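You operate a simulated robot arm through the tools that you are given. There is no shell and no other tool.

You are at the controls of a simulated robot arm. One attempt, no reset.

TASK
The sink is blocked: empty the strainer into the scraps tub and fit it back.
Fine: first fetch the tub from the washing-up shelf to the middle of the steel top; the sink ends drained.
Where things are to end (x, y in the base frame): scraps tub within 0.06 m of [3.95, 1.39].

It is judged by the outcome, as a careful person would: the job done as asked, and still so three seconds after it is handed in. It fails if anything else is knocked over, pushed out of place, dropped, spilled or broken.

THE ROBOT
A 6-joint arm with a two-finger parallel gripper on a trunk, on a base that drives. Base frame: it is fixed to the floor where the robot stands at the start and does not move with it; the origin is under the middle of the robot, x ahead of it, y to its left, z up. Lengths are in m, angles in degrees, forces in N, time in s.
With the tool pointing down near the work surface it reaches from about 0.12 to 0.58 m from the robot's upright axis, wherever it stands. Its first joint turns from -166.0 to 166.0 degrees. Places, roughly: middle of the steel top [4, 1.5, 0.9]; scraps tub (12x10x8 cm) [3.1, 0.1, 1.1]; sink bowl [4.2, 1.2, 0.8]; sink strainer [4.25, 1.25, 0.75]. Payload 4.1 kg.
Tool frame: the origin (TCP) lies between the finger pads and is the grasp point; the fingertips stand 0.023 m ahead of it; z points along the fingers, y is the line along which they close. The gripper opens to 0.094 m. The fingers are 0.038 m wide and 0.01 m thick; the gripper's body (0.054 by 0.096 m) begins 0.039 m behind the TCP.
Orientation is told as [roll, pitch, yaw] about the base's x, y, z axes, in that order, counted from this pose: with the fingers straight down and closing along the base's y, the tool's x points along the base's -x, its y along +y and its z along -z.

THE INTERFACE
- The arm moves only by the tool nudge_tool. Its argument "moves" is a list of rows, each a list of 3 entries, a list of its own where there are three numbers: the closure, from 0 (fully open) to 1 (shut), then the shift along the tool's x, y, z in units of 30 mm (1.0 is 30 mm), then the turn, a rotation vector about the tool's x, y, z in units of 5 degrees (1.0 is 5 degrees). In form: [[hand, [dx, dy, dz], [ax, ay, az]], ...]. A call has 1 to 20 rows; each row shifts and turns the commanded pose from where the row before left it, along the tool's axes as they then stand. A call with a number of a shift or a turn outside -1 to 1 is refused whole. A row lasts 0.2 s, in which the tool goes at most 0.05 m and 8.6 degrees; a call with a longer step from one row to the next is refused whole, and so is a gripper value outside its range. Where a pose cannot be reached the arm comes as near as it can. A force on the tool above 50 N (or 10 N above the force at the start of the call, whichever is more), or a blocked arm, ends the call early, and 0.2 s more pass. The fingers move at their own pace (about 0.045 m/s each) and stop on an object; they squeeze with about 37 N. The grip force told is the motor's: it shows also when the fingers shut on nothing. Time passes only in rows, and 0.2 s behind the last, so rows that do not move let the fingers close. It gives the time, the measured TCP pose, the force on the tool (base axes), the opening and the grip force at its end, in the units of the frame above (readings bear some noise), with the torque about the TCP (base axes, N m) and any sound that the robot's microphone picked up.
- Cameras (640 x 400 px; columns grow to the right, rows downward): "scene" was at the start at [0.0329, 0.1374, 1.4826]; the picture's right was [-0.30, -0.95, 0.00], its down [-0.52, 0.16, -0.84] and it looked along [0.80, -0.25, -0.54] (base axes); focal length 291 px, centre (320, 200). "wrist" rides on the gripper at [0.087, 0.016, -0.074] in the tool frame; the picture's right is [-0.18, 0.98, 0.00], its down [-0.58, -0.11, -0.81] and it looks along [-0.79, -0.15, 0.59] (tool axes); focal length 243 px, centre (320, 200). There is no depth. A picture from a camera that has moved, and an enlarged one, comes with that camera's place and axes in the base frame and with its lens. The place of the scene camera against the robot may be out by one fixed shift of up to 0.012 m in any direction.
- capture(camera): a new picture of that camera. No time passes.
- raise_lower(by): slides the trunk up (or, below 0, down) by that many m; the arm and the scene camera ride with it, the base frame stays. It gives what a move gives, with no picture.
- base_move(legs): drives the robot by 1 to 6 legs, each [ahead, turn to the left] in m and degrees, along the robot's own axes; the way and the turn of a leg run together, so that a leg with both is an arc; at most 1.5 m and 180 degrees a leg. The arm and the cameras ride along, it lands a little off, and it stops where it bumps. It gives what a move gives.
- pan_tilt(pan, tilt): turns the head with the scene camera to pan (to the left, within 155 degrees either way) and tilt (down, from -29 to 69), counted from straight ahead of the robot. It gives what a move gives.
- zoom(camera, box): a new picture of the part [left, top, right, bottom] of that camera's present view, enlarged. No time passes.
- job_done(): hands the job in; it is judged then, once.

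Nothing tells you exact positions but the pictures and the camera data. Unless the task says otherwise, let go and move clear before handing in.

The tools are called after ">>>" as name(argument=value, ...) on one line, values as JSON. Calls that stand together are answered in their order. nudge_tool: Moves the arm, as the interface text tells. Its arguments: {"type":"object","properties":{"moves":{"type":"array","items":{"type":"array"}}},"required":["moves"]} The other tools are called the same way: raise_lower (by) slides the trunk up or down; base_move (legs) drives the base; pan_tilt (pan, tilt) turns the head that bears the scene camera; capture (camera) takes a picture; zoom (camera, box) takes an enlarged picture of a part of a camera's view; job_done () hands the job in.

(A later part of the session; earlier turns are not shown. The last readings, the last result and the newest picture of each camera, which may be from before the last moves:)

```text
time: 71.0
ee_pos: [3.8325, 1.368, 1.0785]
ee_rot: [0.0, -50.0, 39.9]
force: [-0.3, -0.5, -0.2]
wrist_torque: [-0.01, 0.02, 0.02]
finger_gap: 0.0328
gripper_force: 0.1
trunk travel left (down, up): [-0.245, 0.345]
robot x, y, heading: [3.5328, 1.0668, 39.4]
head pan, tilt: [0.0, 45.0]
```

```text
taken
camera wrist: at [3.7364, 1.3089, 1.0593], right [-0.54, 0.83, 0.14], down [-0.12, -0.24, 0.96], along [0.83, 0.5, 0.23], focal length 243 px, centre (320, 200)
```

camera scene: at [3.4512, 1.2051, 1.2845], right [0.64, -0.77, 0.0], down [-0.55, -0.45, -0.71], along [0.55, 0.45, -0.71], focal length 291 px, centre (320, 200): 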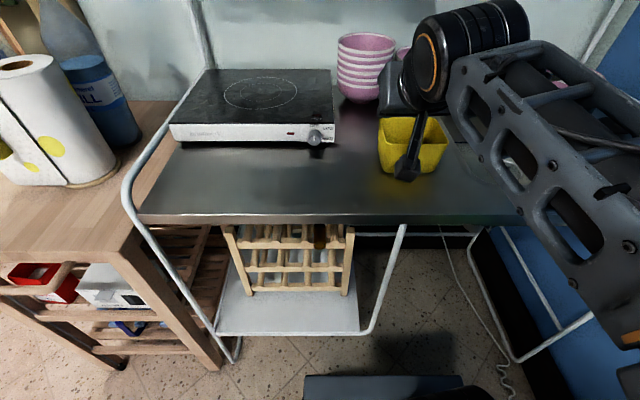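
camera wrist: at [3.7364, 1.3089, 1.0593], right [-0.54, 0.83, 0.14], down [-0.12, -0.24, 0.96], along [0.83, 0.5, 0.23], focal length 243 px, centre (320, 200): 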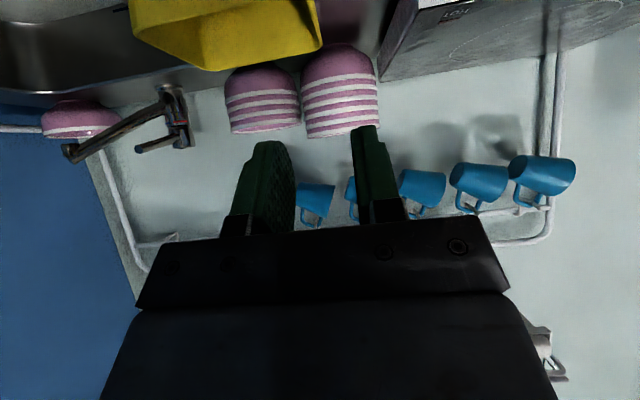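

The tub stands on the steel top by the sink. I'll raise the trunk, bring the tool back to vertical, and reposition the base in front of the sink.

>>> raise_lower(by=0.2)

>>> nudge_tool(moves=[[0.5, [0.5, 0, -0.5], [0, 1, 0]], [0.5, [0, 0, 0], [0, 1, 0]], [0.5, [0, 0, 0], [0, 1, 0]], [0.5, [0, 0, 0], [0, 1, 0]], [0.5, [0, 0, 0], [0, 1, 0]], [0.5, [0, 0, 0], [0, 1, 0]], [0.5, [0, 0, 0], [0, 1, 0]], [0.5, [0, 0, 0], [0, 1, 0]], [0.5, [0, 0, 0], [0, 1, 0]], [0.5, [0, 0, 0], [0, 1, 0]]])

>>> base_move(legs=[[-0.06, 0], [0, 35], [-0.37, 0], [0, -35], [0.3, 0]])

>>> pan_tilt(pan=0, tilt=45)

>>> capture(camera="scene")

>>> capture(camera="wrist")

```text
time: 73.1
ee_pos: [3.8338, 1.3667, 1.2783]
ee_rot: [0.0, -50.0, 39.8]
force: [0.6, 0.6, 0.7]
wrist_torque: [0.01, 0.0, 0.04]
finger_gap: 0.0329
gripper_force: 0.0
trunk travel left (down, up): [-0.445, 0.145]
robot x, y, heading: [3.5324, 1.0655, 39.5]
head pan, tilt: [0.0, 45.0]
```

```text
time: 75.3
ee_pos: [3.8162, 1.3545, 1.2761]
ee_rot: [0.0, 0.1, 39.9]
force: [0.5, 0.1, 0.0]
wrist_torque: [-0.03, 0.0, -0.01]
finger_gap: 0.0469
gripper_force: 0.0
trunk travel left (down, up): [-0.445, 0.145]
robot x, y, heading: [3.53, 1.0671, 39.5]
head pan, tilt: [0.0, 45.0]
```

```text
time: 79.0
ee_pos: [3.5221, 1.3086, 1.2735]
ee_rot: [-0.1, 0.3, 74.6]
force: [-0.5, -1.1, 0.3]
wrist_torque: [0.08, 0.01, -0.02]
finger_gap: 0.047
gripper_force: 0.2
trunk travel left (down, up): [-0.445, 0.145]
robot x, y, heading: [3.4546, 0.909, 74.3]
head pan, tilt: [0.0, 45.0]
stopped in leg 3: the robot was blocked; the commanded pose is now the measured one
```

```text
time: 79.6
ee_pos: [3.5228, 1.3119, 1.2711]
ee_rot: [-0.1, 0.5, 74.6]
force: [-0.2, -0.1, 0.4]
wrist_torque: [0.01, -0.01, 0.0]
finger_gap: 0.0471
gripper_force: 0.1
trunk travel left (down, up): [-0.445, 0.145]
robot x, y, heading: [3.4549, 0.9081, 74.2]
head pan, tilt: [0.0, 45.0]
```

```text
taken
camera scene: at [3.3069, 0.9708, 1.4845], right [0.96, -0.27, 0.0], down [-0.19, -0.68, -0.71], along [0.19, 0.68, -0.71], focal length 291 px, centre (320, 200)
```

scene: 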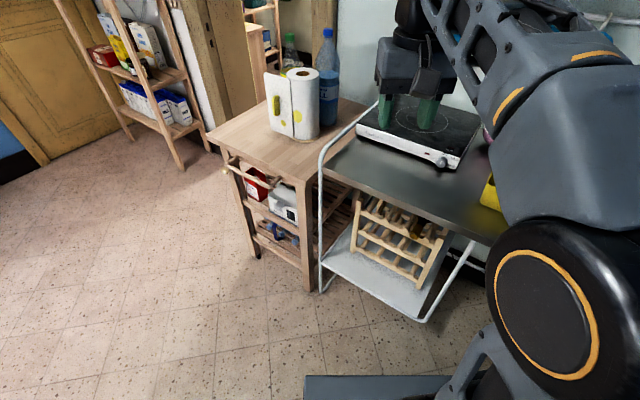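

```text
taken
camera wrist: at [3.4852, 1.2343, 1.347], right [-0.9, 0.44, 0.0], down [0.26, 0.54, 0.8], along [0.35, 0.72, -0.6], focal length 243 px, centre (320, 200)
```

wrist: 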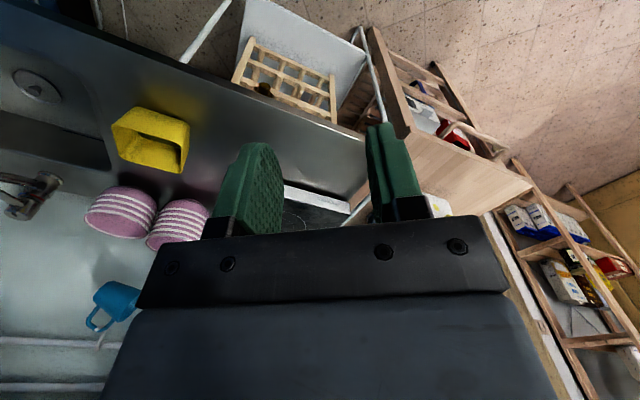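

The base was stopped by something behind-right, probably the green bin. I'll look there before moving again.

>>> pan_tilt(pan=-140, tilt=55)

>>> capture(camera="scene")

```text
time: 81.8
ee_pos: [3.523, 1.3124, 1.2722]
ee_rot: [-0.1, 0.5, 74.6]
force: [-0.6, 0.3, 0.2]
wrist_torque: [-0.03, 0.01, 0.0]
finger_gap: 0.0469
gripper_force: 0.1
trunk travel left (down, up): [-0.445, 0.145]
robot x, y, heading: [3.454, 0.9104, 74.5]
head pan, tilt: [-140.0, 55.0]
```

```text
taken
camera scene: at [3.3147, 0.8271, 1.4711], right [-0.91, -0.41, 0.0], down [-0.34, 0.75, -0.57], along [0.24, -0.52, -0.82], focal length 291 px, centre (320, 200)
```

scene: 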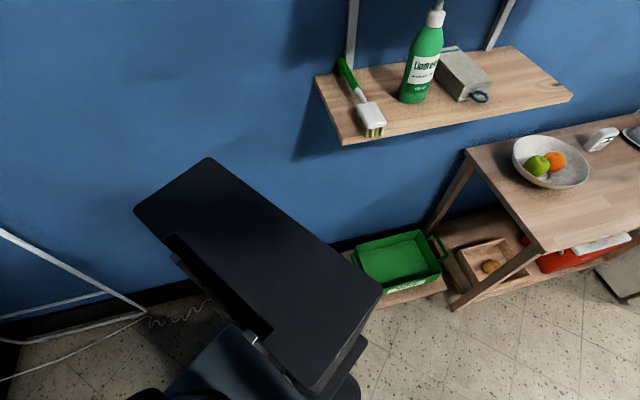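

My own back panel hides the bin. I'll go forward the 0.12 m I just reversed, turn to face the sink again, and look back on the right side.

>>> base_move(legs=[[0.12, 0], [0, -34.5]])

>>> pan_tilt(pan=-110, tilt=50)

>>> capture(camera="scene")

```text
time: 84.7
ee_pos: [3.7687, 1.3205, 1.2731]
ee_rot: [0.0, 0.5, 41.0]
force: [-0.4, 0.4, -0.5]
wrist_torque: [0.03, 0.01, 0.04]
finger_gap: 0.0469
gripper_force: 0.0
trunk travel left (down, up): [-0.445, 0.145]
robot x, y, heading: [3.4894, 1.0256, 40.5]
head pan, tilt: [-140.0, 55.0]
```

```text
time: 85.6
ee_pos: [3.7688, 1.3217, 1.2713]
ee_rot: [0.0, 0.5, 41.0]
force: [0.1, 0.3, 0.2]
wrist_torque: [-0.01, 0.02, 0.03]
finger_gap: 0.0471
gripper_force: 0.1
trunk travel left (down, up): [-0.445, 0.145]
robot x, y, heading: [3.4874, 1.0237, 40.8]
head pan, tilt: [-110.0, 50.0]
```

```text
taken
camera scene: at [3.3672, 1.0373, 1.4776], right [-0.94, -0.35, 0.0], down [-0.27, 0.72, -0.64], along [0.23, -0.6, -0.77], focal length 291 px, centre (320, 200)
```

scene: 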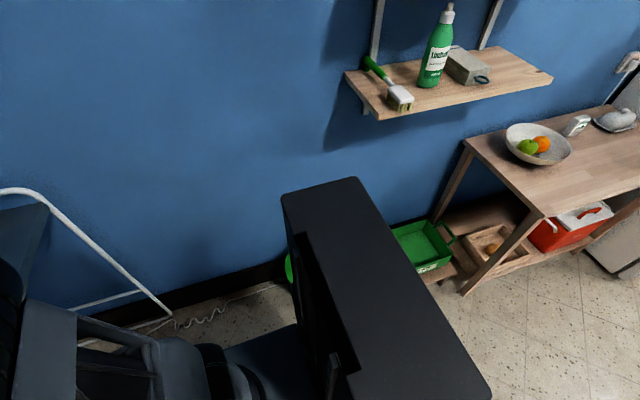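

The bin's edge still shows in its old place. Any stance square to the sink would put my rear corner at the bin, so I'll stand angled about 20° to the right of the sink normal and keep clear of it.

>>> base_move(legs=[[-0.2, 0], [0, -40.9], [0.345, 0], [0, 20]])

>>> pan_tilt(pan=-110, tilt=45)

>>> capture(camera="scene")

>>> pan_tilt(pan=15, tilt=50)

>>> capture(camera="scene")

>>> capture(camera="wrist")

```text
time: 92.0
ee_pos: [4.0448, 1.0746, 1.2725]
ee_rot: [0.0, 0.5, 20.6]
force: [-0.5, 0.3, 0.6]
wrist_torque: [-0.01, -0.03, -0.03]
finger_gap: 0.047
gripper_force: 0.1
trunk travel left (down, up): [-0.445, 0.145]
robot x, y, heading: [3.6779, 0.8967, 20.0]
head pan, tilt: [-110.0, 50.0]
```

```text
time: 92.7
ee_pos: [4.0434, 1.0739, 1.2717]
ee_rot: [-0.1, 0.5, 20.6]
force: [0.5, 0.2, 0.2]
wrist_torque: [0.02, -0.02, 0.0]
finger_gap: 0.047
gripper_force: 0.0
trunk travel left (down, up): [-0.445, 0.145]
robot x, y, heading: [3.6773, 0.89, 20.3]
head pan, tilt: [-110.0, 45.0]
```

```text
taken
camera scene: at [3.57, 0.9461, 1.4844], right [-1.0, 0.0, 0.0], down [0.0, 0.71, -0.71], along [0.0, -0.71, -0.71], focal length 291 px, centre (320, 200)
```

scene: 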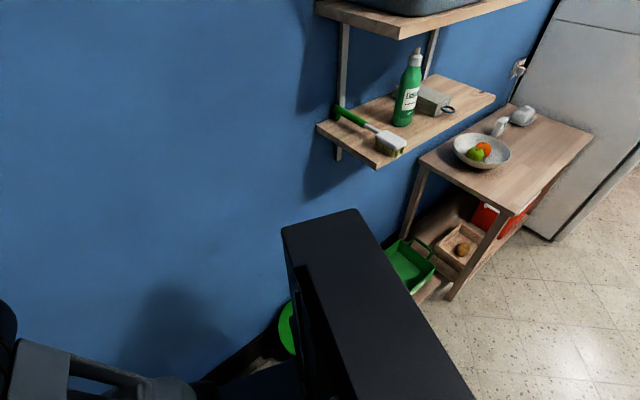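

```text
time: 94.7
ee_pos: [4.0428, 1.0745, 1.2732]
ee_rot: [0.0, 0.6, 20.6]
force: [-0.2, -0.5, -0.7]
wrist_torque: [0.0, 0.0, 0.01]
finger_gap: 0.0469
gripper_force: 0.0
trunk travel left (down, up): [-0.445, 0.145]
robot x, y, heading: [3.6793, 0.8942, 20.2]
head pan, tilt: [15.0, 50.0]
```

```text
taken
camera scene: at [3.6327, 1.0718, 1.4776], right [0.58, -0.82, 0.0], down [-0.63, -0.44, -0.64], along [0.53, 0.37, -0.77], focal length 291 px, centre (320, 200)
```

scene: 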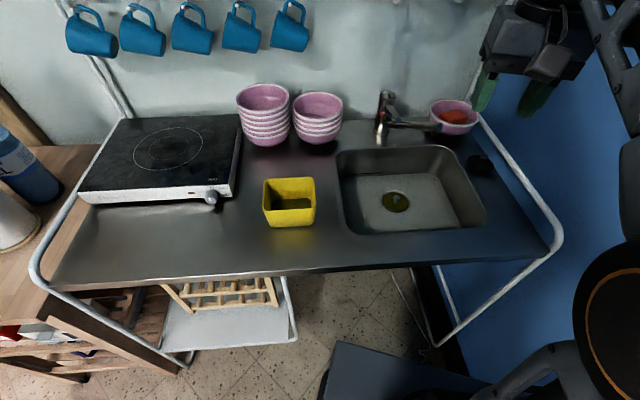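

```text
taken
camera wrist: at [3.9585, 1.0612, 1.347], right [-0.17, 0.98, 0.0], down [0.59, 0.11, 0.8], along [0.79, 0.14, -0.6], focal length 243 px, centre (320, 200)
```

wrist: 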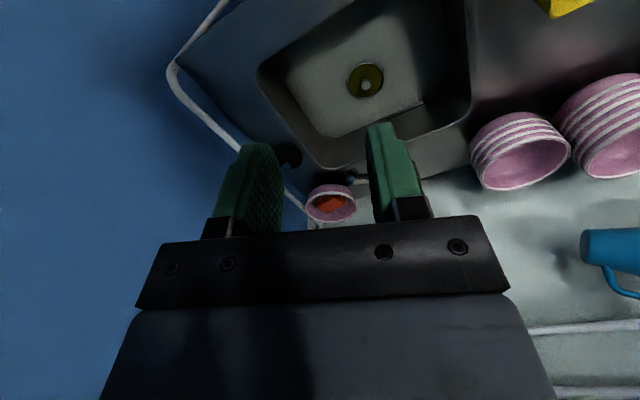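

I now have a clear view of the tub, the sink and the strainer with scraps in it at the bottom of the bowl. I'll zoom in to measure the strainer.

>>> zoom(camera="scene", box=[330, 130, 490, 240])

>>> zoom(camera="scene", box=[372, 180, 420, 220])

>>> zoom(camera="wrist", box=[240, 0, 480, 150])

>>> zoom(camera="wrist", box=[330, 50, 400, 110])

```text
3.64 times, centred on (410, 185) of scene
camera zoom: at [3.6327, 1.0718, 1.4776], right [0.58, -0.82, 0.0], down [-0.63, -0.44, -0.64], along [0.53, 0.37, -0.77], focal length 1058 px, centre (-7, 254)
```

zoom: 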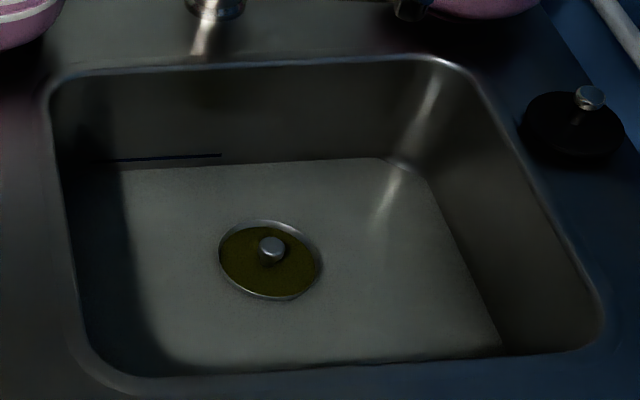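

```text
10.00 times, centred on (396, 200) of scene
camera zoom: at [3.6327, 1.0718, 1.4776], right [0.58, -0.82, 0.0], down [-0.63, -0.44, -0.64], along [0.53, 0.37, -0.77], focal length 2909 px, centre (-440, 200)
```

zoom: 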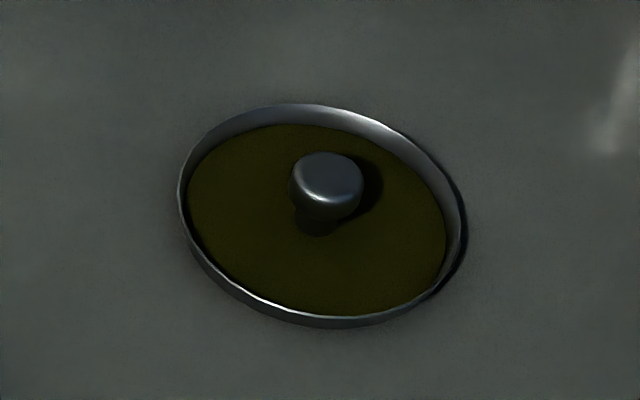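

```text
2.67 times, centred on (360, 75) of wrist
camera zoom: at [3.9585, 1.0612, 1.347], right [-0.17, 0.98, 0.0], down [0.59, 0.11, 0.8], along [0.79, 0.14, -0.6], focal length 647 px, centre (213, 533)
```

zoom: 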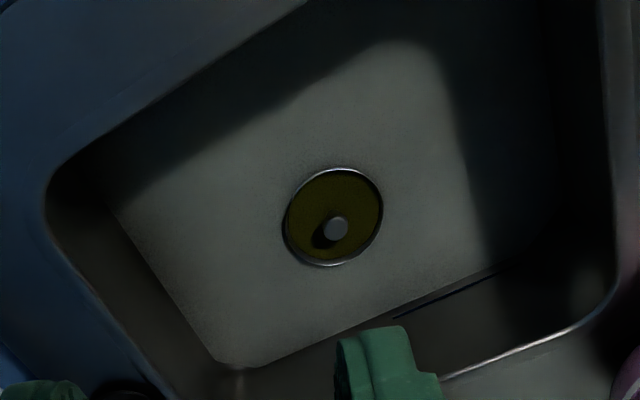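

```text
6.67 times, centred on (365, 80) of wrist
camera zoom: at [3.9585, 1.0612, 1.347], right [-0.17, 0.98, 0.0], down [0.59, 0.11, 0.8], along [0.79, 0.14, -0.6], focal length 1618 px, centre (20, 1000)
```

zoom: 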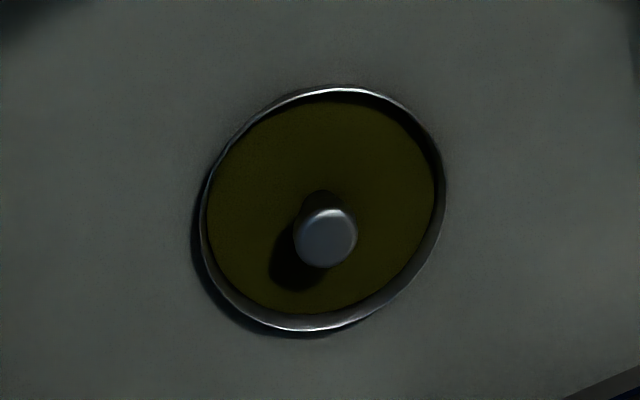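

>>> zoom(camera="scene", box=[460, 50, 580, 125])

>>> zoom(camera="scene", box=[250, 160, 330, 240])

```text
5.33 times, centred on (520, 88) of scene
camera zoom: at [3.6327, 1.0718, 1.4776], right [0.58, -0.82, 0.0], down [-0.63, -0.44, -0.64], along [0.53, 0.37, -0.77], focal length 1552 px, centre (-747, 800)
```

zoom: 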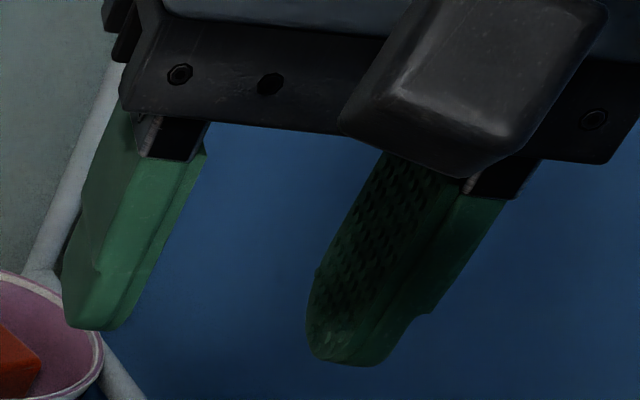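

```text
5.00 times, centred on (290, 200) of scene
camera zoom: at [3.6327, 1.0718, 1.4776], right [0.58, -0.82, 0.0], down [-0.63, -0.44, -0.64], along [0.53, 0.37, -0.77], focal length 1455 px, centre (470, 200)
```

zoom: 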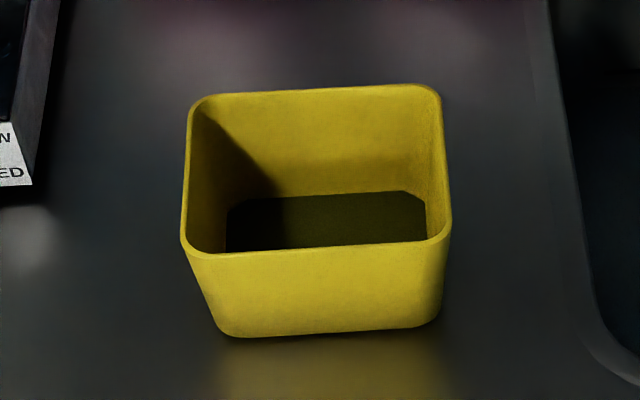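

Both cameras put the strainer's knob at about [4.23, 1.217], with the knob top at z≈0.795 and the rim about 2 cm lower. I'll move the base 0.09 m closer, then test in free air whether the wrist can do the pouring tilt with the wrist camera kept on top.

>>> base_move(legs=[[0.09, 0]])

>>> nudge_tool(moves=[[0.5, [0, 0, 0], [0, 0, -1]], [0.5, [0, 0, 0], [0, 0, -1]], [0.5, [0, 0, 0], [0, 0, -1]], [0.5, [0, 0, 0], [0, 0, -1]], [0.5, [0, 0, 0], [0, 0, -1]], [0.5, [0, 0, 0], [0, 0, -1]], [0.5, [0, 0, 0], [0, 0, -1]], [0.5, [0, 0, 0], [0, 0, -1]], [0.5, [0, 0, 0], [0, 0, -1]], [0.5, [0, 0, 0], [0, 0, -1]], [0.5, [0, 0, 0], [0, 0, -1]], [0.5, [0, 0, 0], [0, 0, -1]], [0.5, [0, 0, 0], [0, 0, -1]], [0.5, [0, 0, 0], [0, 0, -1]], [0.5, [0, 0, 0], [0, 0, -1]], [0.5, [0, 0, 0], [0, 0, -1]], [0.5, [0, 0, 0], [0, 0, -1]], [0.5, [0, 0, 0], [0, 0, -1]]])

```text
time: 95.8
ee_pos: [4.1263, 1.1053, 1.2725]
ee_rot: [-0.1, 0.7, 20.6]
force: [1.2, -0.2, 0.2]
wrist_torque: [0.0, -0.01, 0.0]
finger_gap: 0.0471
gripper_force: 0.0
trunk travel left (down, up): [-0.445, 0.145]
robot x, y, heading: [3.7592, 0.9246, 20.1]
head pan, tilt: [15.0, 50.0]
```

```text
time: 99.6
ee_pos: [4.1274, 1.1051, 1.2733]
ee_rot: [0.6, 0.1, 110.7]
force: [-0.4, -0.8, -1.4]
wrist_torque: [0.0, -0.03, -0.02]
finger_gap: 0.047
gripper_force: 0.0
trunk travel left (down, up): [-0.445, 0.145]
robot x, y, heading: [3.755, 0.9245, 20.2]
head pan, tilt: [15.0, 50.0]
```

>>> nudge_tool(moves=[[0.5, [0, 0, 0], [0, 0, -1]], [0.5, [0, 0, 0], [0, 0, -1]], [0.5, [0, 0, 0], [0, 0, -1]], [0.5, [0, 0, 0], [0, 0, -1]], [0.5, [0, 0, 0], [0, 0, -1]], [0.5, [0, 0, 0], [0, 0, -1]], [0.5, [0, 0, 0], [0, 0, -1]], [0.5, [0, 0, 0], [0, 0, -1]], [0.5, [0, 0, 0], [0, 0, -1]], [0.5, [0, 0, 0], [0, 0, -1]], [0.5, [0, 0, 0], [0, 0, -1]], [0.5, [0, 0, 0], [0, 0, -1]], [0.5, [0, 0, 0], [0, 0, -1]], [0.5, [0, 0, 0], [0, 0, -1]], [0.5, [0, 0, 0], [0, 0, -1]], [0.5, [0, 0, 0], [0, 0, -1]], [0.5, [0, 0, 0], [0, 0, -1]]])

>>> capture(camera="wrist")

>>> capture(camera="scene")

```text
time: 103.2
ee_pos: [4.1265, 1.1045, 1.2719]
ee_rot: [0.0, -0.6, -164.3]
force: [0.9, 0.6, -0.6]
wrist_torque: [0.01, 0.01, 0.01]
finger_gap: 0.0469
gripper_force: 0.0
trunk travel left (down, up): [-0.445, 0.145]
robot x, y, heading: [3.7551, 0.925, 20.2]
head pan, tilt: [15.0, 50.0]
```

```text
taken
camera wrist: at [4.2157, 1.1146, 1.345], right [0.09, -1.0, 0.0], down [-0.58, -0.05, 0.81], along [-0.81, -0.07, -0.58], focal length 243 px, centre (320, 200)
```

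wrist: 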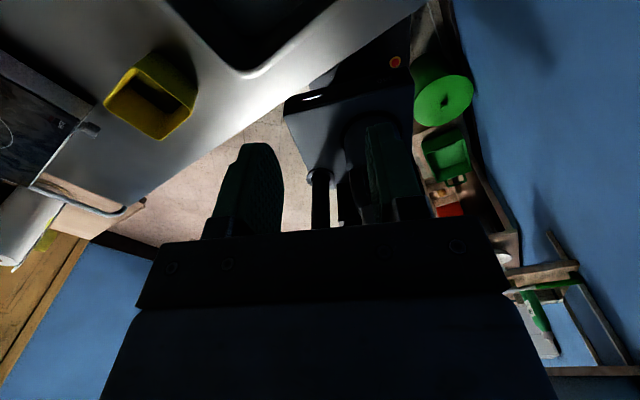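

```text
taken
camera scene: at [3.7154, 1.1022, 1.4776], right [0.58, -0.82, 0.0], down [-0.63, -0.44, -0.64], along [0.53, 0.37, -0.77], focal length 291 px, centre (320, 200)
```

scene: 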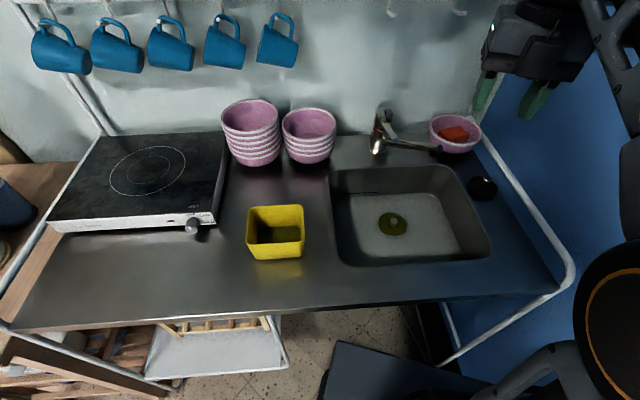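

With the tool yawed 180° the arm is still in reach, and this view shows the green bin upright in its place. Now I'll test the 120° pouring tilt in free air.

>>> nudge_tool(moves=[[0.5, [0, 0, 0], [0, 1, 0]], [0.5, [0, 0, 0], [0, 1, 0]], [0.5, [0, 0, 0], [0, 1, 0]], [0.5, [0, 0, 0], [0, 1, 0]], [0.5, [0, 0, 0], [0, 1, 0]], [0.5, [0, 0, 0], [0, 1, 0]], [0.5, [0, 0, 0], [0, 1, 0]], [0.5, [0, 0, 0], [0, 1, 0]], [0.5, [0, 0, 0], [0, 1, 0]], [0.5, [0, 0, 0], [0, 1, 0]], [0.5, [0, 0, 0], [0, 1, 0]], [0.5, [0, 0, 0], [0, 1, 0]], [0.5, [0, 0, 0], [0, 1, 0]], [0.5, [0, 0, 0], [0, 1, 0]], [0.5, [0, 0, 0], [0, 1, 0]], [0.5, [0, 0, 0], [0, 1, 0]], [0.5, [0, 0, 0], [0, 1, 0]], [0.5, [0, 0, 0], [0, 1, 0]]])

>>> nudge_tool(moves=[[0.5, [0, 0, 0], [0, 1, 0]], [0.5, [0, 0, 0], [0, 1, 0]], [0.5, [0, 0, 0], [0, 1, 0]], [0.5, [0, 0, 0], [0, 1, 0]], [0.5, [0, 0, 0], [0, 1, 0]], [0.5, [0, 0, 0], [0, 1, 0]]])

>>> capture(camera="scene")

>>> capture(camera="wrist")

```text
time: 107.0
ee_pos: [4.1281, 1.1045, 1.2709]
ee_rot: [16.2, 89.2, -148.4]
force: [0.4, -0.2, 0.0]
wrist_torque: [-0.01, -0.03, 0.02]
finger_gap: 0.0469
gripper_force: 0.0
trunk travel left (down, up): [-0.445, 0.145]
robot x, y, heading: [3.7591, 0.9242, 20.1]
head pan, tilt: [15.0, 50.0]
```

```text
time: 108.4
ee_pos: [4.1255, 1.1051, 1.2717]
ee_rot: [179.9, 60.4, 15.4]
force: [-0.3, -0.4, -0.3]
wrist_torque: [0.03, 0.03, 0.02]
finger_gap: 0.0471
gripper_force: 0.1
trunk travel left (down, up): [-0.445, 0.145]
robot x, y, heading: [3.7571, 0.923, 20.4]
head pan, tilt: [15.0, 50.0]
```

```text
taken
camera scene: at [3.7154, 1.1022, 1.4776], right [0.58, -0.82, 0.0], down [-0.63, -0.44, -0.64], along [0.53, 0.37, -0.77], focal length 291 px, centre (320, 200)
```

scene: 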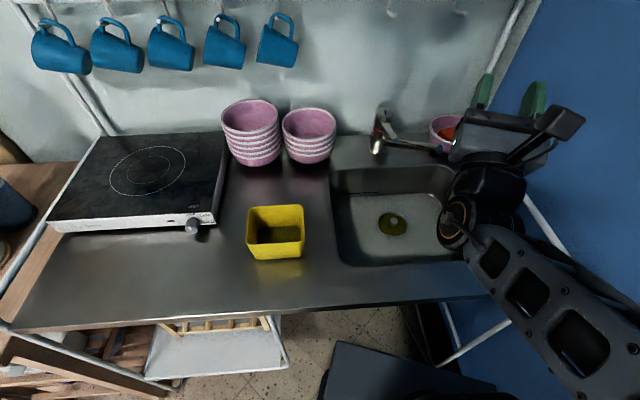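

```text
taken
camera wrist: at [4.0276, 1.0619, 1.3099], right [0.35, -0.92, -0.16], down [-0.43, -0.01, -0.9], along [0.83, 0.39, -0.4], focal length 243 px, centre (320, 200)
```

wrist: 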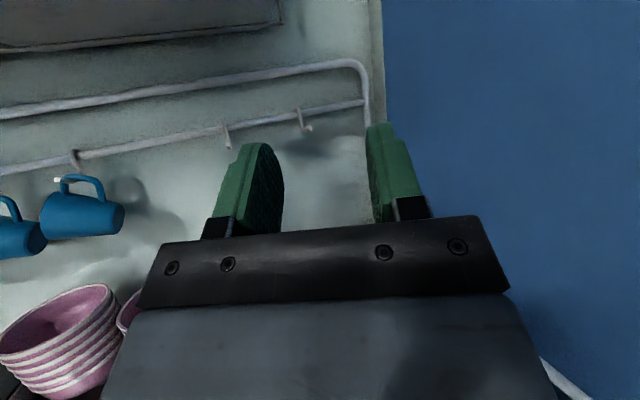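

The pouring tilt works with the wrist camera on top. I'll return the tool to vertical and hover over the strainer.

>>> nudge_tool(moves=[[0.5, [0, 0, 0], [0, -1, 0]], [0.5, [0, 0, 0], [0, -1, 0]], [0.5, [0, 0, 0], [0, -1, 0]], [0.5, [0, 0, 0], [0, -1, 0]], [0.5, [0, 0, 0], [0, -1, 0]], [0.5, [0, 0, 0], [0, -1, 0]], [0.5, [0, 0, 0], [0, -1, 0]], [0.5, [0, 0, 0], [0, -1, 0]], [0.5, [0, 0, 0], [0, -1, 0]], [0.5, [0, 0, 0], [0, -1, 0]], [0.5, [0, 0, 0], [0, -1, 0]], [0.5, [0, 0, 0], [0, -1, 0]], [0.5, [0, 0, 0], [0, -1, 0]], [0.5, [0, 0, 0], [0, -1, 0]], [0.5, [0, 0, 0], [0, -1, 0]], [0.5, [0, 0, 0], [0, -1, 0]], [0.5, [0, 0, 0], [0, -1, 0]], [0.5, [0, 0, 0], [0, -1, 0]]])

>>> nudge_tool(moves=[[0.5, [0, 0, 0], [0, -1, 0]], [0.5, [0, 0, 0], [0, -1, 0]], [0.5, [0, 0, 0], [0, -1, 0]], [0.5, [0, 0, 0], [0, -1, 0]], [0.5, [0, 0, 0], [0, -1, 0]], [0.5, [0, 0, 0], [0, -1, 0]]])

```text
time: 112.2
ee_pos: [4.1263, 1.1053, 1.2713]
ee_rot: [0.0, 29.4, -164.4]
force: [-0.6, 0.4, -0.2]
wrist_torque: [-0.04, 0.03, 0.01]
finger_gap: 0.047
gripper_force: 0.1
trunk travel left (down, up): [-0.445, 0.145]
robot x, y, heading: [3.7562, 0.9234, 20.4]
head pan, tilt: [15.0, 50.0]
```

```text
time: 113.6
ee_pos: [4.1261, 1.1047, 1.2714]
ee_rot: [0.1, -0.6, -164.4]
force: [-0.1, 0.2, 0.3]
wrist_torque: [0.01, 0.01, 0.01]
finger_gap: 0.047
gripper_force: 0.0
trunk travel left (down, up): [-0.445, 0.145]
robot x, y, heading: [3.7582, 0.9218, 20.2]
head pan, tilt: [15.0, 50.0]
```

>>> nudge_tool(moves=[[0.5, [0.869, -0.533, 0], [0, 0.12, 0]], [0.5, [0.869, -0.533, 0], [0, 0, 0]], [0.5, [0.869, -0.533, 0], [0, 0, 0]], [0.5, [0.869, -0.533, 0], [0, 0, 0]], [0.5, [0.869, -0.533, 0], [0, 0, 0]]])

>>> capture(camera="wrist")

>>> capture(camera="scene")

```text
time: 114.8
ee_pos: [4.2217, 1.2136, 1.2601]
ee_rot: [0.2, 0.2, -164.4]
force: [0.4, 0.2, 1.0]
wrist_torque: [-0.01, 0.0, 0.0]
finger_gap: 0.0468
gripper_force: 0.1
out of reach, approached as far as the arm can: row 5
trunk travel left (down, up): [-0.445, 0.145]
robot x, y, heading: [3.7605, 0.9291, 20.2]
head pan, tilt: [15.0, 50.0]
```

```text
taken
camera wrist: at [4.3097, 1.2217, 1.3338], right [0.09, -1.0, 0.0], down [-0.59, -0.05, 0.8], along [-0.8, -0.07, -0.59], focal length 243 px, centre (320, 200)
```

wrist: 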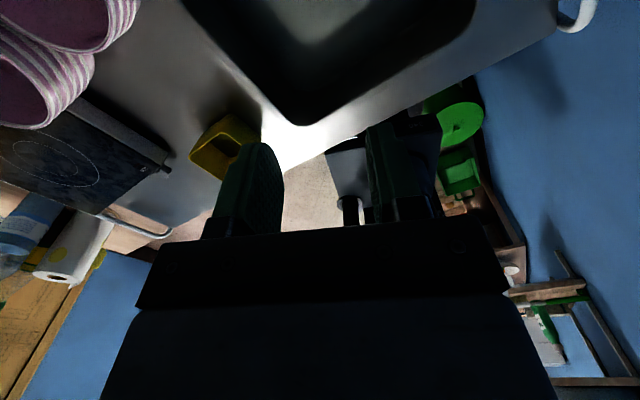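

```text
taken
camera scene: at [3.7156, 1.1025, 1.4775], right [0.58, -0.82, 0.0], down [-0.63, -0.44, -0.64], along [0.53, 0.37, -0.77], focal length 291 px, centre (320, 200)
```

scene: 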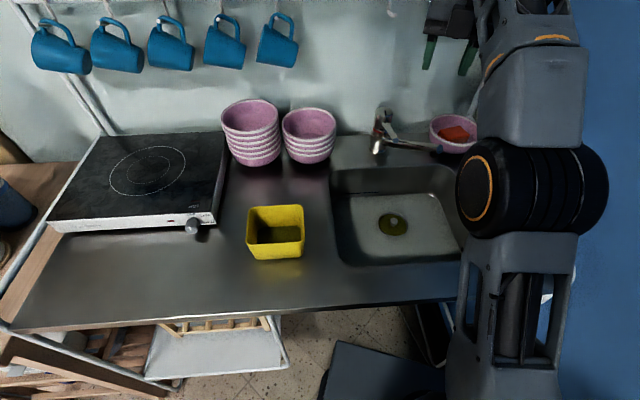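

The arm is at its reach limit here. I'll pull the tool back a little, creep the base 0.05 m forward (the deck is lower than the steel top), then lower over the strainer.

>>> nudge_tool(moves=[[0.5, [-0.9, 0, 0], [0, 0, 0]], [0.5, [-0.9, 0, 0], [0, 0, 0]]])

>>> base_move(legs=[[0.05, 0]])

>>> raise_lower(by=-0.15)

>>> capture(camera="wrist")

>>> capture(camera="scene")

```text
time: 115.4
ee_pos: [4.1692, 1.1965, 1.2611]
ee_rot: [0.0, 0.1, -164.4]
force: [0.3, 0.0, 0.6]
wrist_torque: [0.02, -0.02, 0.01]
finger_gap: 0.047
gripper_force: 0.0
trunk travel left (down, up): [-0.445, 0.145]
robot x, y, heading: [3.7601, 0.9234, 20.0]
head pan, tilt: [15.0, 50.0]
```

```text
time: 116.3
ee_pos: [4.2167, 1.2151, 1.2598]
ee_rot: [0.0, 0.0, -164.3]
force: [0.1, -0.4, -0.6]
wrist_torque: [0.02, 0.03, 0.01]
finger_gap: 0.0469
gripper_force: 0.1
trunk travel left (down, up): [-0.445, 0.145]
robot x, y, heading: [3.8043, 0.9416, 20.3]
head pan, tilt: [15.0, 50.0]
```

```text
time: 118.1
ee_pos: [4.2158, 1.2142, 1.1116]
ee_rot: [0.0, -0.1, -164.3]
force: [-0.1, 0.0, -1.8]
wrist_torque: [-0.03, 0.02, 0.01]
finger_gap: 0.0469
gripper_force: 0.0
trunk travel left (down, up): [-0.295, 0.295]
robot x, y, heading: [3.8049, 0.9389, 20.3]
head pan, tilt: [15.0, 50.0]
```

```text
taken
camera wrist: at [4.3049, 1.2232, 1.1847], right [0.09, -1.0, 0.0], down [-0.59, -0.05, 0.81], along [-0.8, -0.07, -0.59], focal length 243 px, centre (320, 200)
```

wrist: 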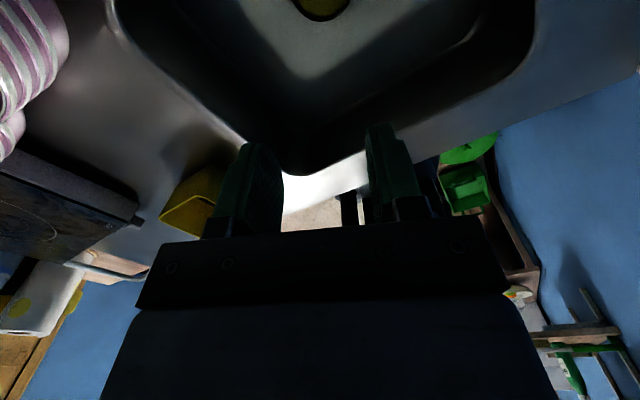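

```text
taken
camera scene: at [3.7619, 1.1193, 1.3276], right [0.58, -0.82, 0.0], down [-0.63, -0.44, -0.64], along [0.53, 0.37, -0.77], focal length 291 px, centre (320, 200)
```

scene: 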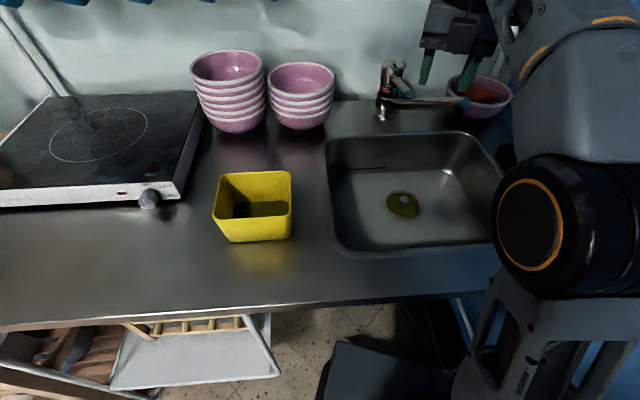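

>>> raise_lower(by=-0.14)

>>> capture(camera="wrist")

>>> capture(camera="scene")

```text
time: 119.7
ee_pos: [4.2164, 1.2141, 0.9713]
ee_rot: [0.1, 0.0, -164.4]
force: [0.6, -0.1, -0.4]
wrist_torque: [0.0, 0.01, 0.0]
finger_gap: 0.0472
gripper_force: 0.1
trunk travel left (down, up): [-0.155, 0.435]
robot x, y, heading: [3.8053, 0.9423, 20.3]
head pan, tilt: [15.0, 50.0]
```

```text
taken
camera wrist: at [4.3049, 1.2232, 1.0447], right [0.09, -1.0, 0.0], down [-0.59, -0.05, 0.81], along [-0.8, -0.07, -0.59], focal length 243 px, centre (320, 200)
```

wrist: 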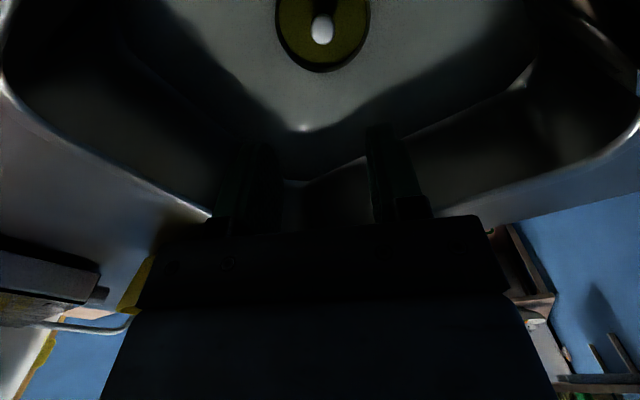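

```text
taken
camera scene: at [3.762, 1.1193, 1.1876], right [0.58, -0.82, 0.0], down [-0.63, -0.44, -0.64], along [0.53, 0.37, -0.77], focal length 291 px, centre (320, 200)
```

scene: 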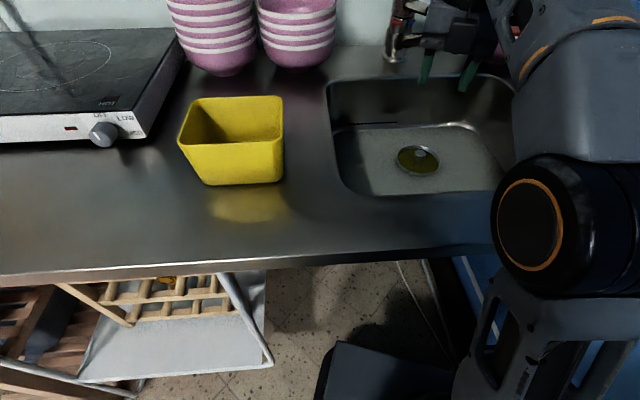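

>>> zoom(camera="wrist", box=[260, 0, 388, 80])

>>> zoom(camera="scene", box=[370, 20, 530, 200])

```text
5.00 times, centred on (324, 40) of wrist
camera zoom: at [4.3049, 1.2232, 1.0447], right [0.09, -1.0, 0.0], down [-0.59, -0.05, 0.81], along [-0.8, -0.07, -0.59], focal length 1213 px, centre (300, 1000)
```

zoom: 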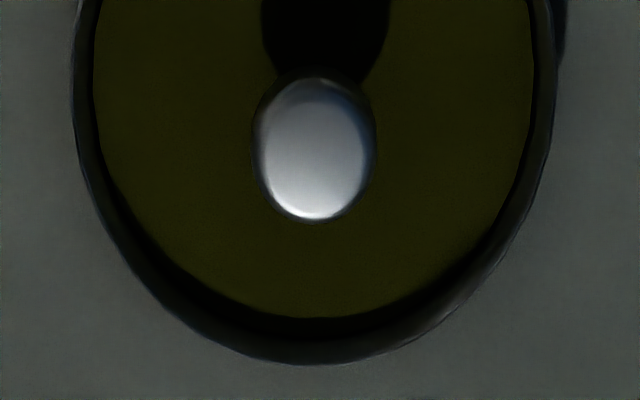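

```text
2.22 times, centred on (450, 110) of scene
camera zoom: at [3.762, 1.1193, 1.1876], right [0.58, -0.82, 0.0], down [-0.63, -0.44, -0.64], along [0.53, 0.37, -0.77], focal length 646 px, centre (31, 400)
```

zoom: 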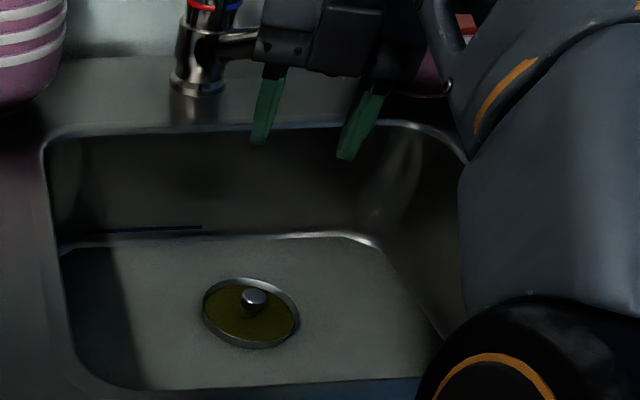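

The knob is at about [4.224, 1.214], top z≈0.80, diameter about 2.1 cm, and almost under the tool. I'll descend with the arm and stop short to check.

>>> nudge_tool(moves=[[0.5, [0.245, 0.068, 0.3], [0, 0, 0]], [0.5, [0, 0, 0.8], [0, 0, 0]], [0.5, [0, 0, 0.8], [0, 0, 0]], [0.5, [0, 0, 0.8], [0, 0, 0]], [0.5, [0, 0, 0.8], [0, 0, 0]]])

>>> capture(camera="wrist")

>>> capture(camera="scene")

```text
time: 120.5
ee_pos: [4.2248, 1.2167, 0.9345]
ee_rot: [-0.5, 2.0, -163.9]
force: [1.7, 3.3, 10.4]
wrist_torque: [-0.27, -0.57, 0.21]
finger_gap: 0.0469
gripper_force: 0.1
trunk travel left (down, up): [-0.155, 0.435]
robot x, y, heading: [3.8038, 0.9433, 20.4]
head pan, tilt: [15.0, 50.0]
stopped in row 3: the force on the tool passed its limit at 70 N (the readings are from after the stop); the commanded pose is now the measured one
```

```text
taken
camera wrist: at [4.3106, 1.2243, 1.0113], right [0.1, -1.0, -0.01], down [-0.61, -0.07, 0.79], along [-0.78, -0.07, -0.62], focal length 243 px, centre (320, 200)
```

wrist: 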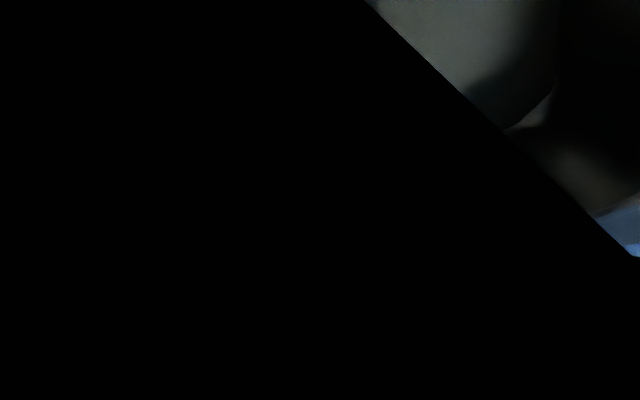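

```text
taken
camera scene: at [3.7616, 1.1193, 1.1876], right [0.58, -0.82, 0.0], down [-0.62, -0.44, -0.64], along [0.52, 0.37, -0.77], focal length 291 px, centre (320, 200)
```

scene: 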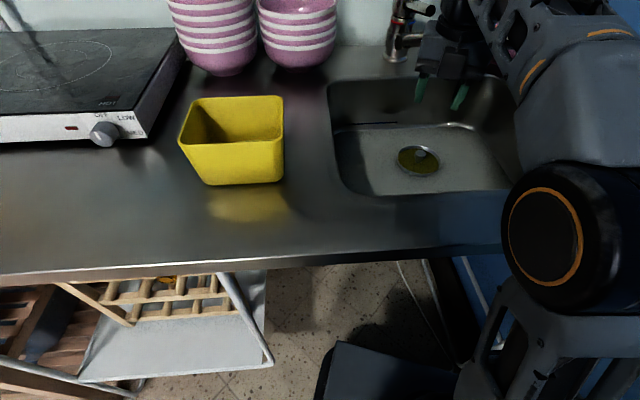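

The wrist camera came down on the tap's spout, whose tip overhangs the sink at about [4.30, 1.18, 1.02]. I'll back straight up, then check the tap.

>>> nudge_tool(moves=[[0.5, [0, 0, -0.3], [0, 0, 0]], [0.5, [0, 0, -0.7], [0, 0, 0]], [0.5, [0, 0, -0.8], [0, 0, 0]], [0.5, [0, 0, -0.8], [0, 0, 0]], [0.5, [0, 0, -0.8], [0, 0, 0]]])

>>> raise_lower(by=0.2)

>>> capture(camera="scene")

>>> zoom(camera="scene", box=[320, 60, 512, 180])

```text
time: 121.7
ee_pos: [4.2133, 1.2081, 1.0147]
ee_rot: [-0.4, 1.9, -163.9]
force: [-0.5, 0.1, -0.5]
wrist_torque: [-0.02, 0.04, -0.01]
finger_gap: 0.0468
gripper_force: 0.0
out of reach, approached as far as the arm can: row 5
trunk travel left (down, up): [-0.155, 0.435]
robot x, y, heading: [3.8055, 0.9403, 20.2]
head pan, tilt: [15.0, 50.0]
```

```text
time: 123.9
ee_pos: [4.2146, 1.2069, 1.2145]
ee_rot: [-0.3, 1.9, -164.0]
force: [-1.1, 0.4, 1.3]
wrist_torque: [-0.01, 0.02, -0.01]
finger_gap: 0.0471
gripper_force: 0.0
trunk travel left (down, up): [-0.355, 0.235]
robot x, y, heading: [3.8042, 0.9393, 20.3]
head pan, tilt: [15.0, 50.0]
```

```text
taken
camera scene: at [3.762, 1.1194, 1.3875], right [0.58, -0.82, 0.0], down [-0.63, -0.44, -0.64], along [0.52, 0.37, -0.77], focal length 291 px, centre (320, 200)
```

scene: 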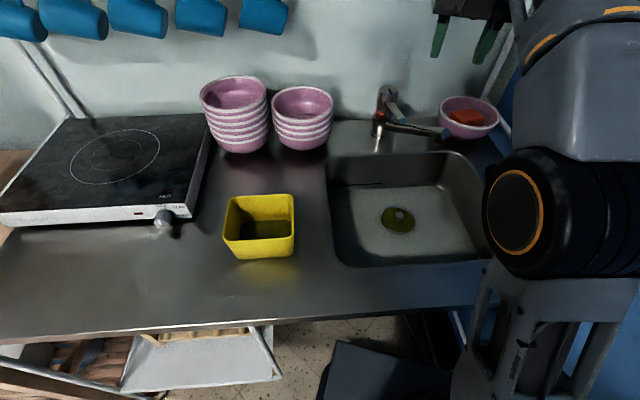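

```text
3.33 times, centred on (416, 120) of scene
camera zoom: at [3.762, 1.1194, 1.3875], right [0.58, -0.82, 0.0], down [-0.63, -0.44, -0.64], along [0.52, 0.37, -0.77], focal length 970 px, centre (0, 467)
```

zoom: 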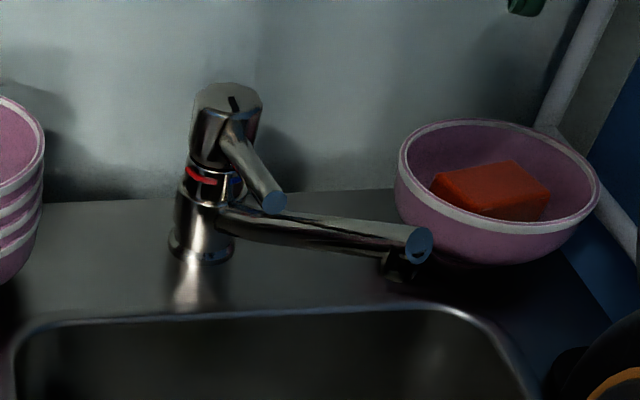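

The tap looks unchanged, with its tip still at about [4.29, 1.19]. I'll rotate the tool back so the camera is on the side away from the spout, then lean the tool away from it.

>>> nudge_tool(moves=[[0.5, [-0.5, 0, 0], [0.1, -0.38, 1]], [0.5, [0, 0, 0], [0, 0, 1]], [0.5, [0, 0, 0], [0, 0, 1]], [0.5, [0, 0, 0], [0, 0, 1]], [0.5, [0, 0, 0], [0, 0, 1]], [0.5, [0, 0, 0], [0, 0, 1]], [0.5, [0, 0, 0], [0, 0, 1]], [0.5, [0, 0, 0], [0, 0, 1]], [0.5, [0, 0, 0], [0, 0, 1]], [0.5, [0, 0, 0], [0, 0, 1]], [0.5, [0, 0, 0], [0, 0, 1]], [0.5, [0, 0, 0], [0, 0, 1]], [0.5, [0, 0, 0], [0, 0, 1]], [0.5, [0, 0, 0], [0, 0, 1]], [0.5, [0, 0, 0], [0, 0, 1]], [0.5, [0, 0, 0], [0, 0, 1]], [0.5, [0, 0, 0], [0, 0, 1]], [0.5, [0, 0, 0], [0, 0, 1]], [0.5, [0, 0, 0], [0, 0, 1]], [0.5, [0, 0, 0], [0, 0, 1]]])

>>> nudge_tool(moves=[[0.5, [0, 0, 0], [0, 0, 1]], [0.5, [0, 0, 0], [0, 0, 1]], [0.5, [0, 0, 0], [0, 0, 1]], [0.5, [0, 0, 0], [0, 0, 1]], [0.5, [0, 0, 0], [0, 0, 1]], [0.5, [0, 0, 0], [0, 0, 1]], [0.5, [0, 0, 0], [0, 0, 1]], [0.5, [0, 0, 0], [0, 0, 1]], [0.5, [0, 0, 0], [0, 0, 1]], [0.5, [0, 0, 0], [0, 0, 1]], [0.5, [0, 0, 0], [0, 0, 1]], [0.5, [0, 0, 0], [0, 0, 1]], [0.5, [0, 0, 0], [0, 0, 1]], [0.5, [0, 0, 0], [0, 0, 1]], [0.5, [0, 0, 0], [0, 0, 1]], [0.5, [0, 0, 0], [0, 0, 1]], [0.5, [0, 0, 0], [0, 0, 1]], [0.5, [0, 0, 0], [0, 0, 1]], [0.5, [0, 0, 0], [0, 0, 1]], [0.5, [0, 0, 0], [0, 0, 1]]])

>>> nudge_tool(moves=[[0.5, [0, 0, 0], [0, 0, 1]], [0.5, [0, 0, 0], [0, 0, 1]], [0.5, [0, 0, 0], [0, 0, 1]], [0.5, [0, 0, 0], [0, -1, 0]], [0.5, [0, 0, 0], [0, -1, 0]], [0.5, [0, 0, 0], [0, -1, 0]]])

>>> capture(camera="wrist")

>>> capture(camera="scene")

```text
time: 128.1
ee_pos: [4.199, 1.2042, 1.2151]
ee_rot: [0.1, -1.0, 95.9]
force: [0.6, 0.6, 1.0]
wrist_torque: [-0.01, 0.04, 0.0]
finger_gap: 0.0469
gripper_force: 0.1
trunk travel left (down, up): [-0.355, 0.235]
robot x, y, heading: [3.8044, 0.9435, 20.3]
head pan, tilt: [15.0, 50.0]
```

```text
time: 132.3
ee_pos: [4.1996, 1.2037, 1.2149]
ee_rot: [1.0, 0.2, -4.1]
force: [-0.5, -0.1, 0.2]
wrist_torque: [-0.01, 0.01, -0.03]
finger_gap: 0.047
gripper_force: 0.0
trunk travel left (down, up): [-0.355, 0.235]
robot x, y, heading: [3.8026, 0.9445, 20.3]
head pan, tilt: [15.0, 50.0]
```

```text
time: 133.7
ee_pos: [4.2, 1.2033, 1.2143]
ee_rot: [0.9, -14.5, -19.3]
force: [0.2, 0.3, -0.5]
wrist_torque: [-0.02, -0.01, 0.0]
finger_gap: 0.0468
gripper_force: 0.1
trunk travel left (down, up): [-0.355, 0.235]
robot x, y, heading: [3.8084, 0.9405, 20.3]
head pan, tilt: [15.0, 50.0]
```

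```text
taken
camera wrist: at [4.1092, 1.2532, 1.2644], right [0.49, 0.87, 0.06], down [0.3, -0.23, 0.92], along [0.82, -0.43, -0.38], focal length 243 px, centre (320, 200)
```

wrist: 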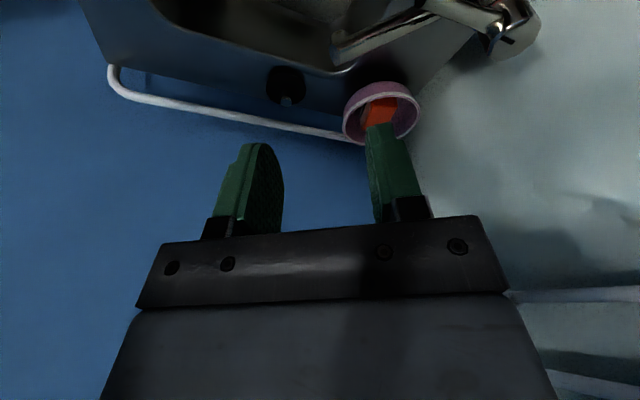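

```text
taken
camera scene: at [3.762, 1.1194, 1.3876], right [0.58, -0.82, 0.0], down [-0.63, -0.44, -0.64], along [0.52, 0.37, -0.77], focal length 291 px, centre (320, 200)
```

scene: 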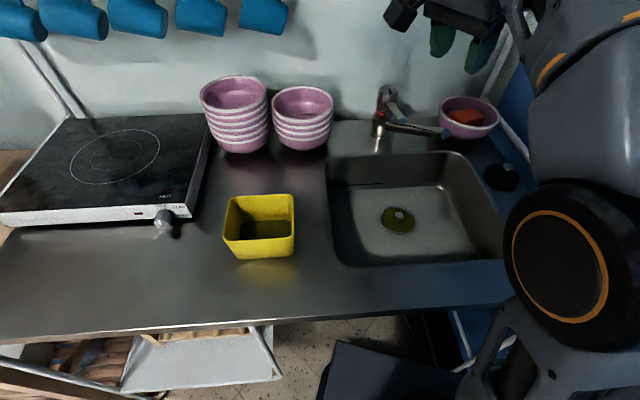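

>>> nudge_tool(moves=[[0.5, [-0.615, 0.6, 0.165], [0, 0, 0]], [0.5, [0, 0, 0], [0, 0, 0]]])

>>> raise_lower(by=-0.14)

>>> capture(camera="wrist")

>>> zoom(camera="scene", box=[340, 0, 580, 220])

```text
time: 134.3
ee_pos: [4.2245, 1.2159, 1.2134]
ee_rot: [0.9, -14.4, -19.1]
force: [0.2, -0.3, 0.9]
wrist_torque: [-0.02, 0.02, 0.02]
finger_gap: 0.0469
gripper_force: 0.1
trunk travel left (down, up): [-0.355, 0.235]
robot x, y, heading: [3.8077, 0.9437, 20.7]
head pan, tilt: [15.0, 50.0]
```

```text
time: 135.9
ee_pos: [4.2234, 1.2167, 1.0734]
ee_rot: [1.0, -14.3, -19.2]
force: [0.8, 0.1, -0.3]
wrist_torque: [0.01, 0.0, 0.02]
finger_gap: 0.0472
gripper_force: 0.0
trunk travel left (down, up): [-0.215, 0.375]
robot x, y, heading: [3.8051, 0.9381, 20.4]
head pan, tilt: [15.0, 50.0]
```

```text
taken
camera wrist: at [4.1338, 1.2642, 1.1239], right [0.49, 0.87, 0.06], down [0.3, -0.23, 0.92], along [0.82, -0.43, -0.38], focal length 243 px, centre (320, 200)
```

wrist: 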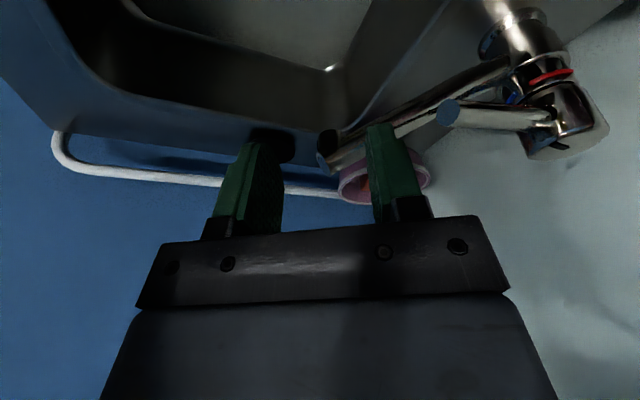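

```text
1.82 times, centred on (460, 110) of scene
camera zoom: at [3.762, 1.1194, 1.2476], right [0.58, -0.82, 0.0], down [-0.63, -0.44, -0.64], along [0.52, 0.37, -0.77], focal length 529 px, centre (66, 364)
```

zoom: 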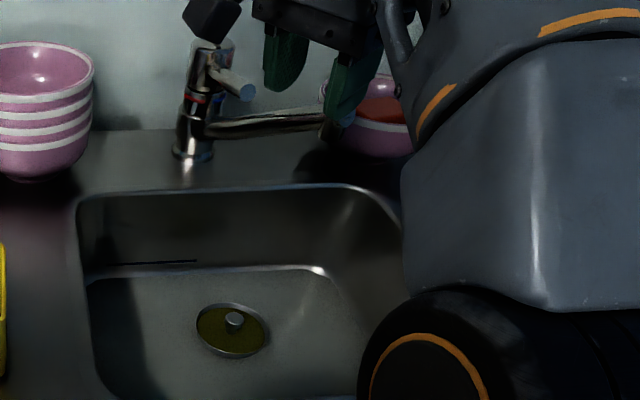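

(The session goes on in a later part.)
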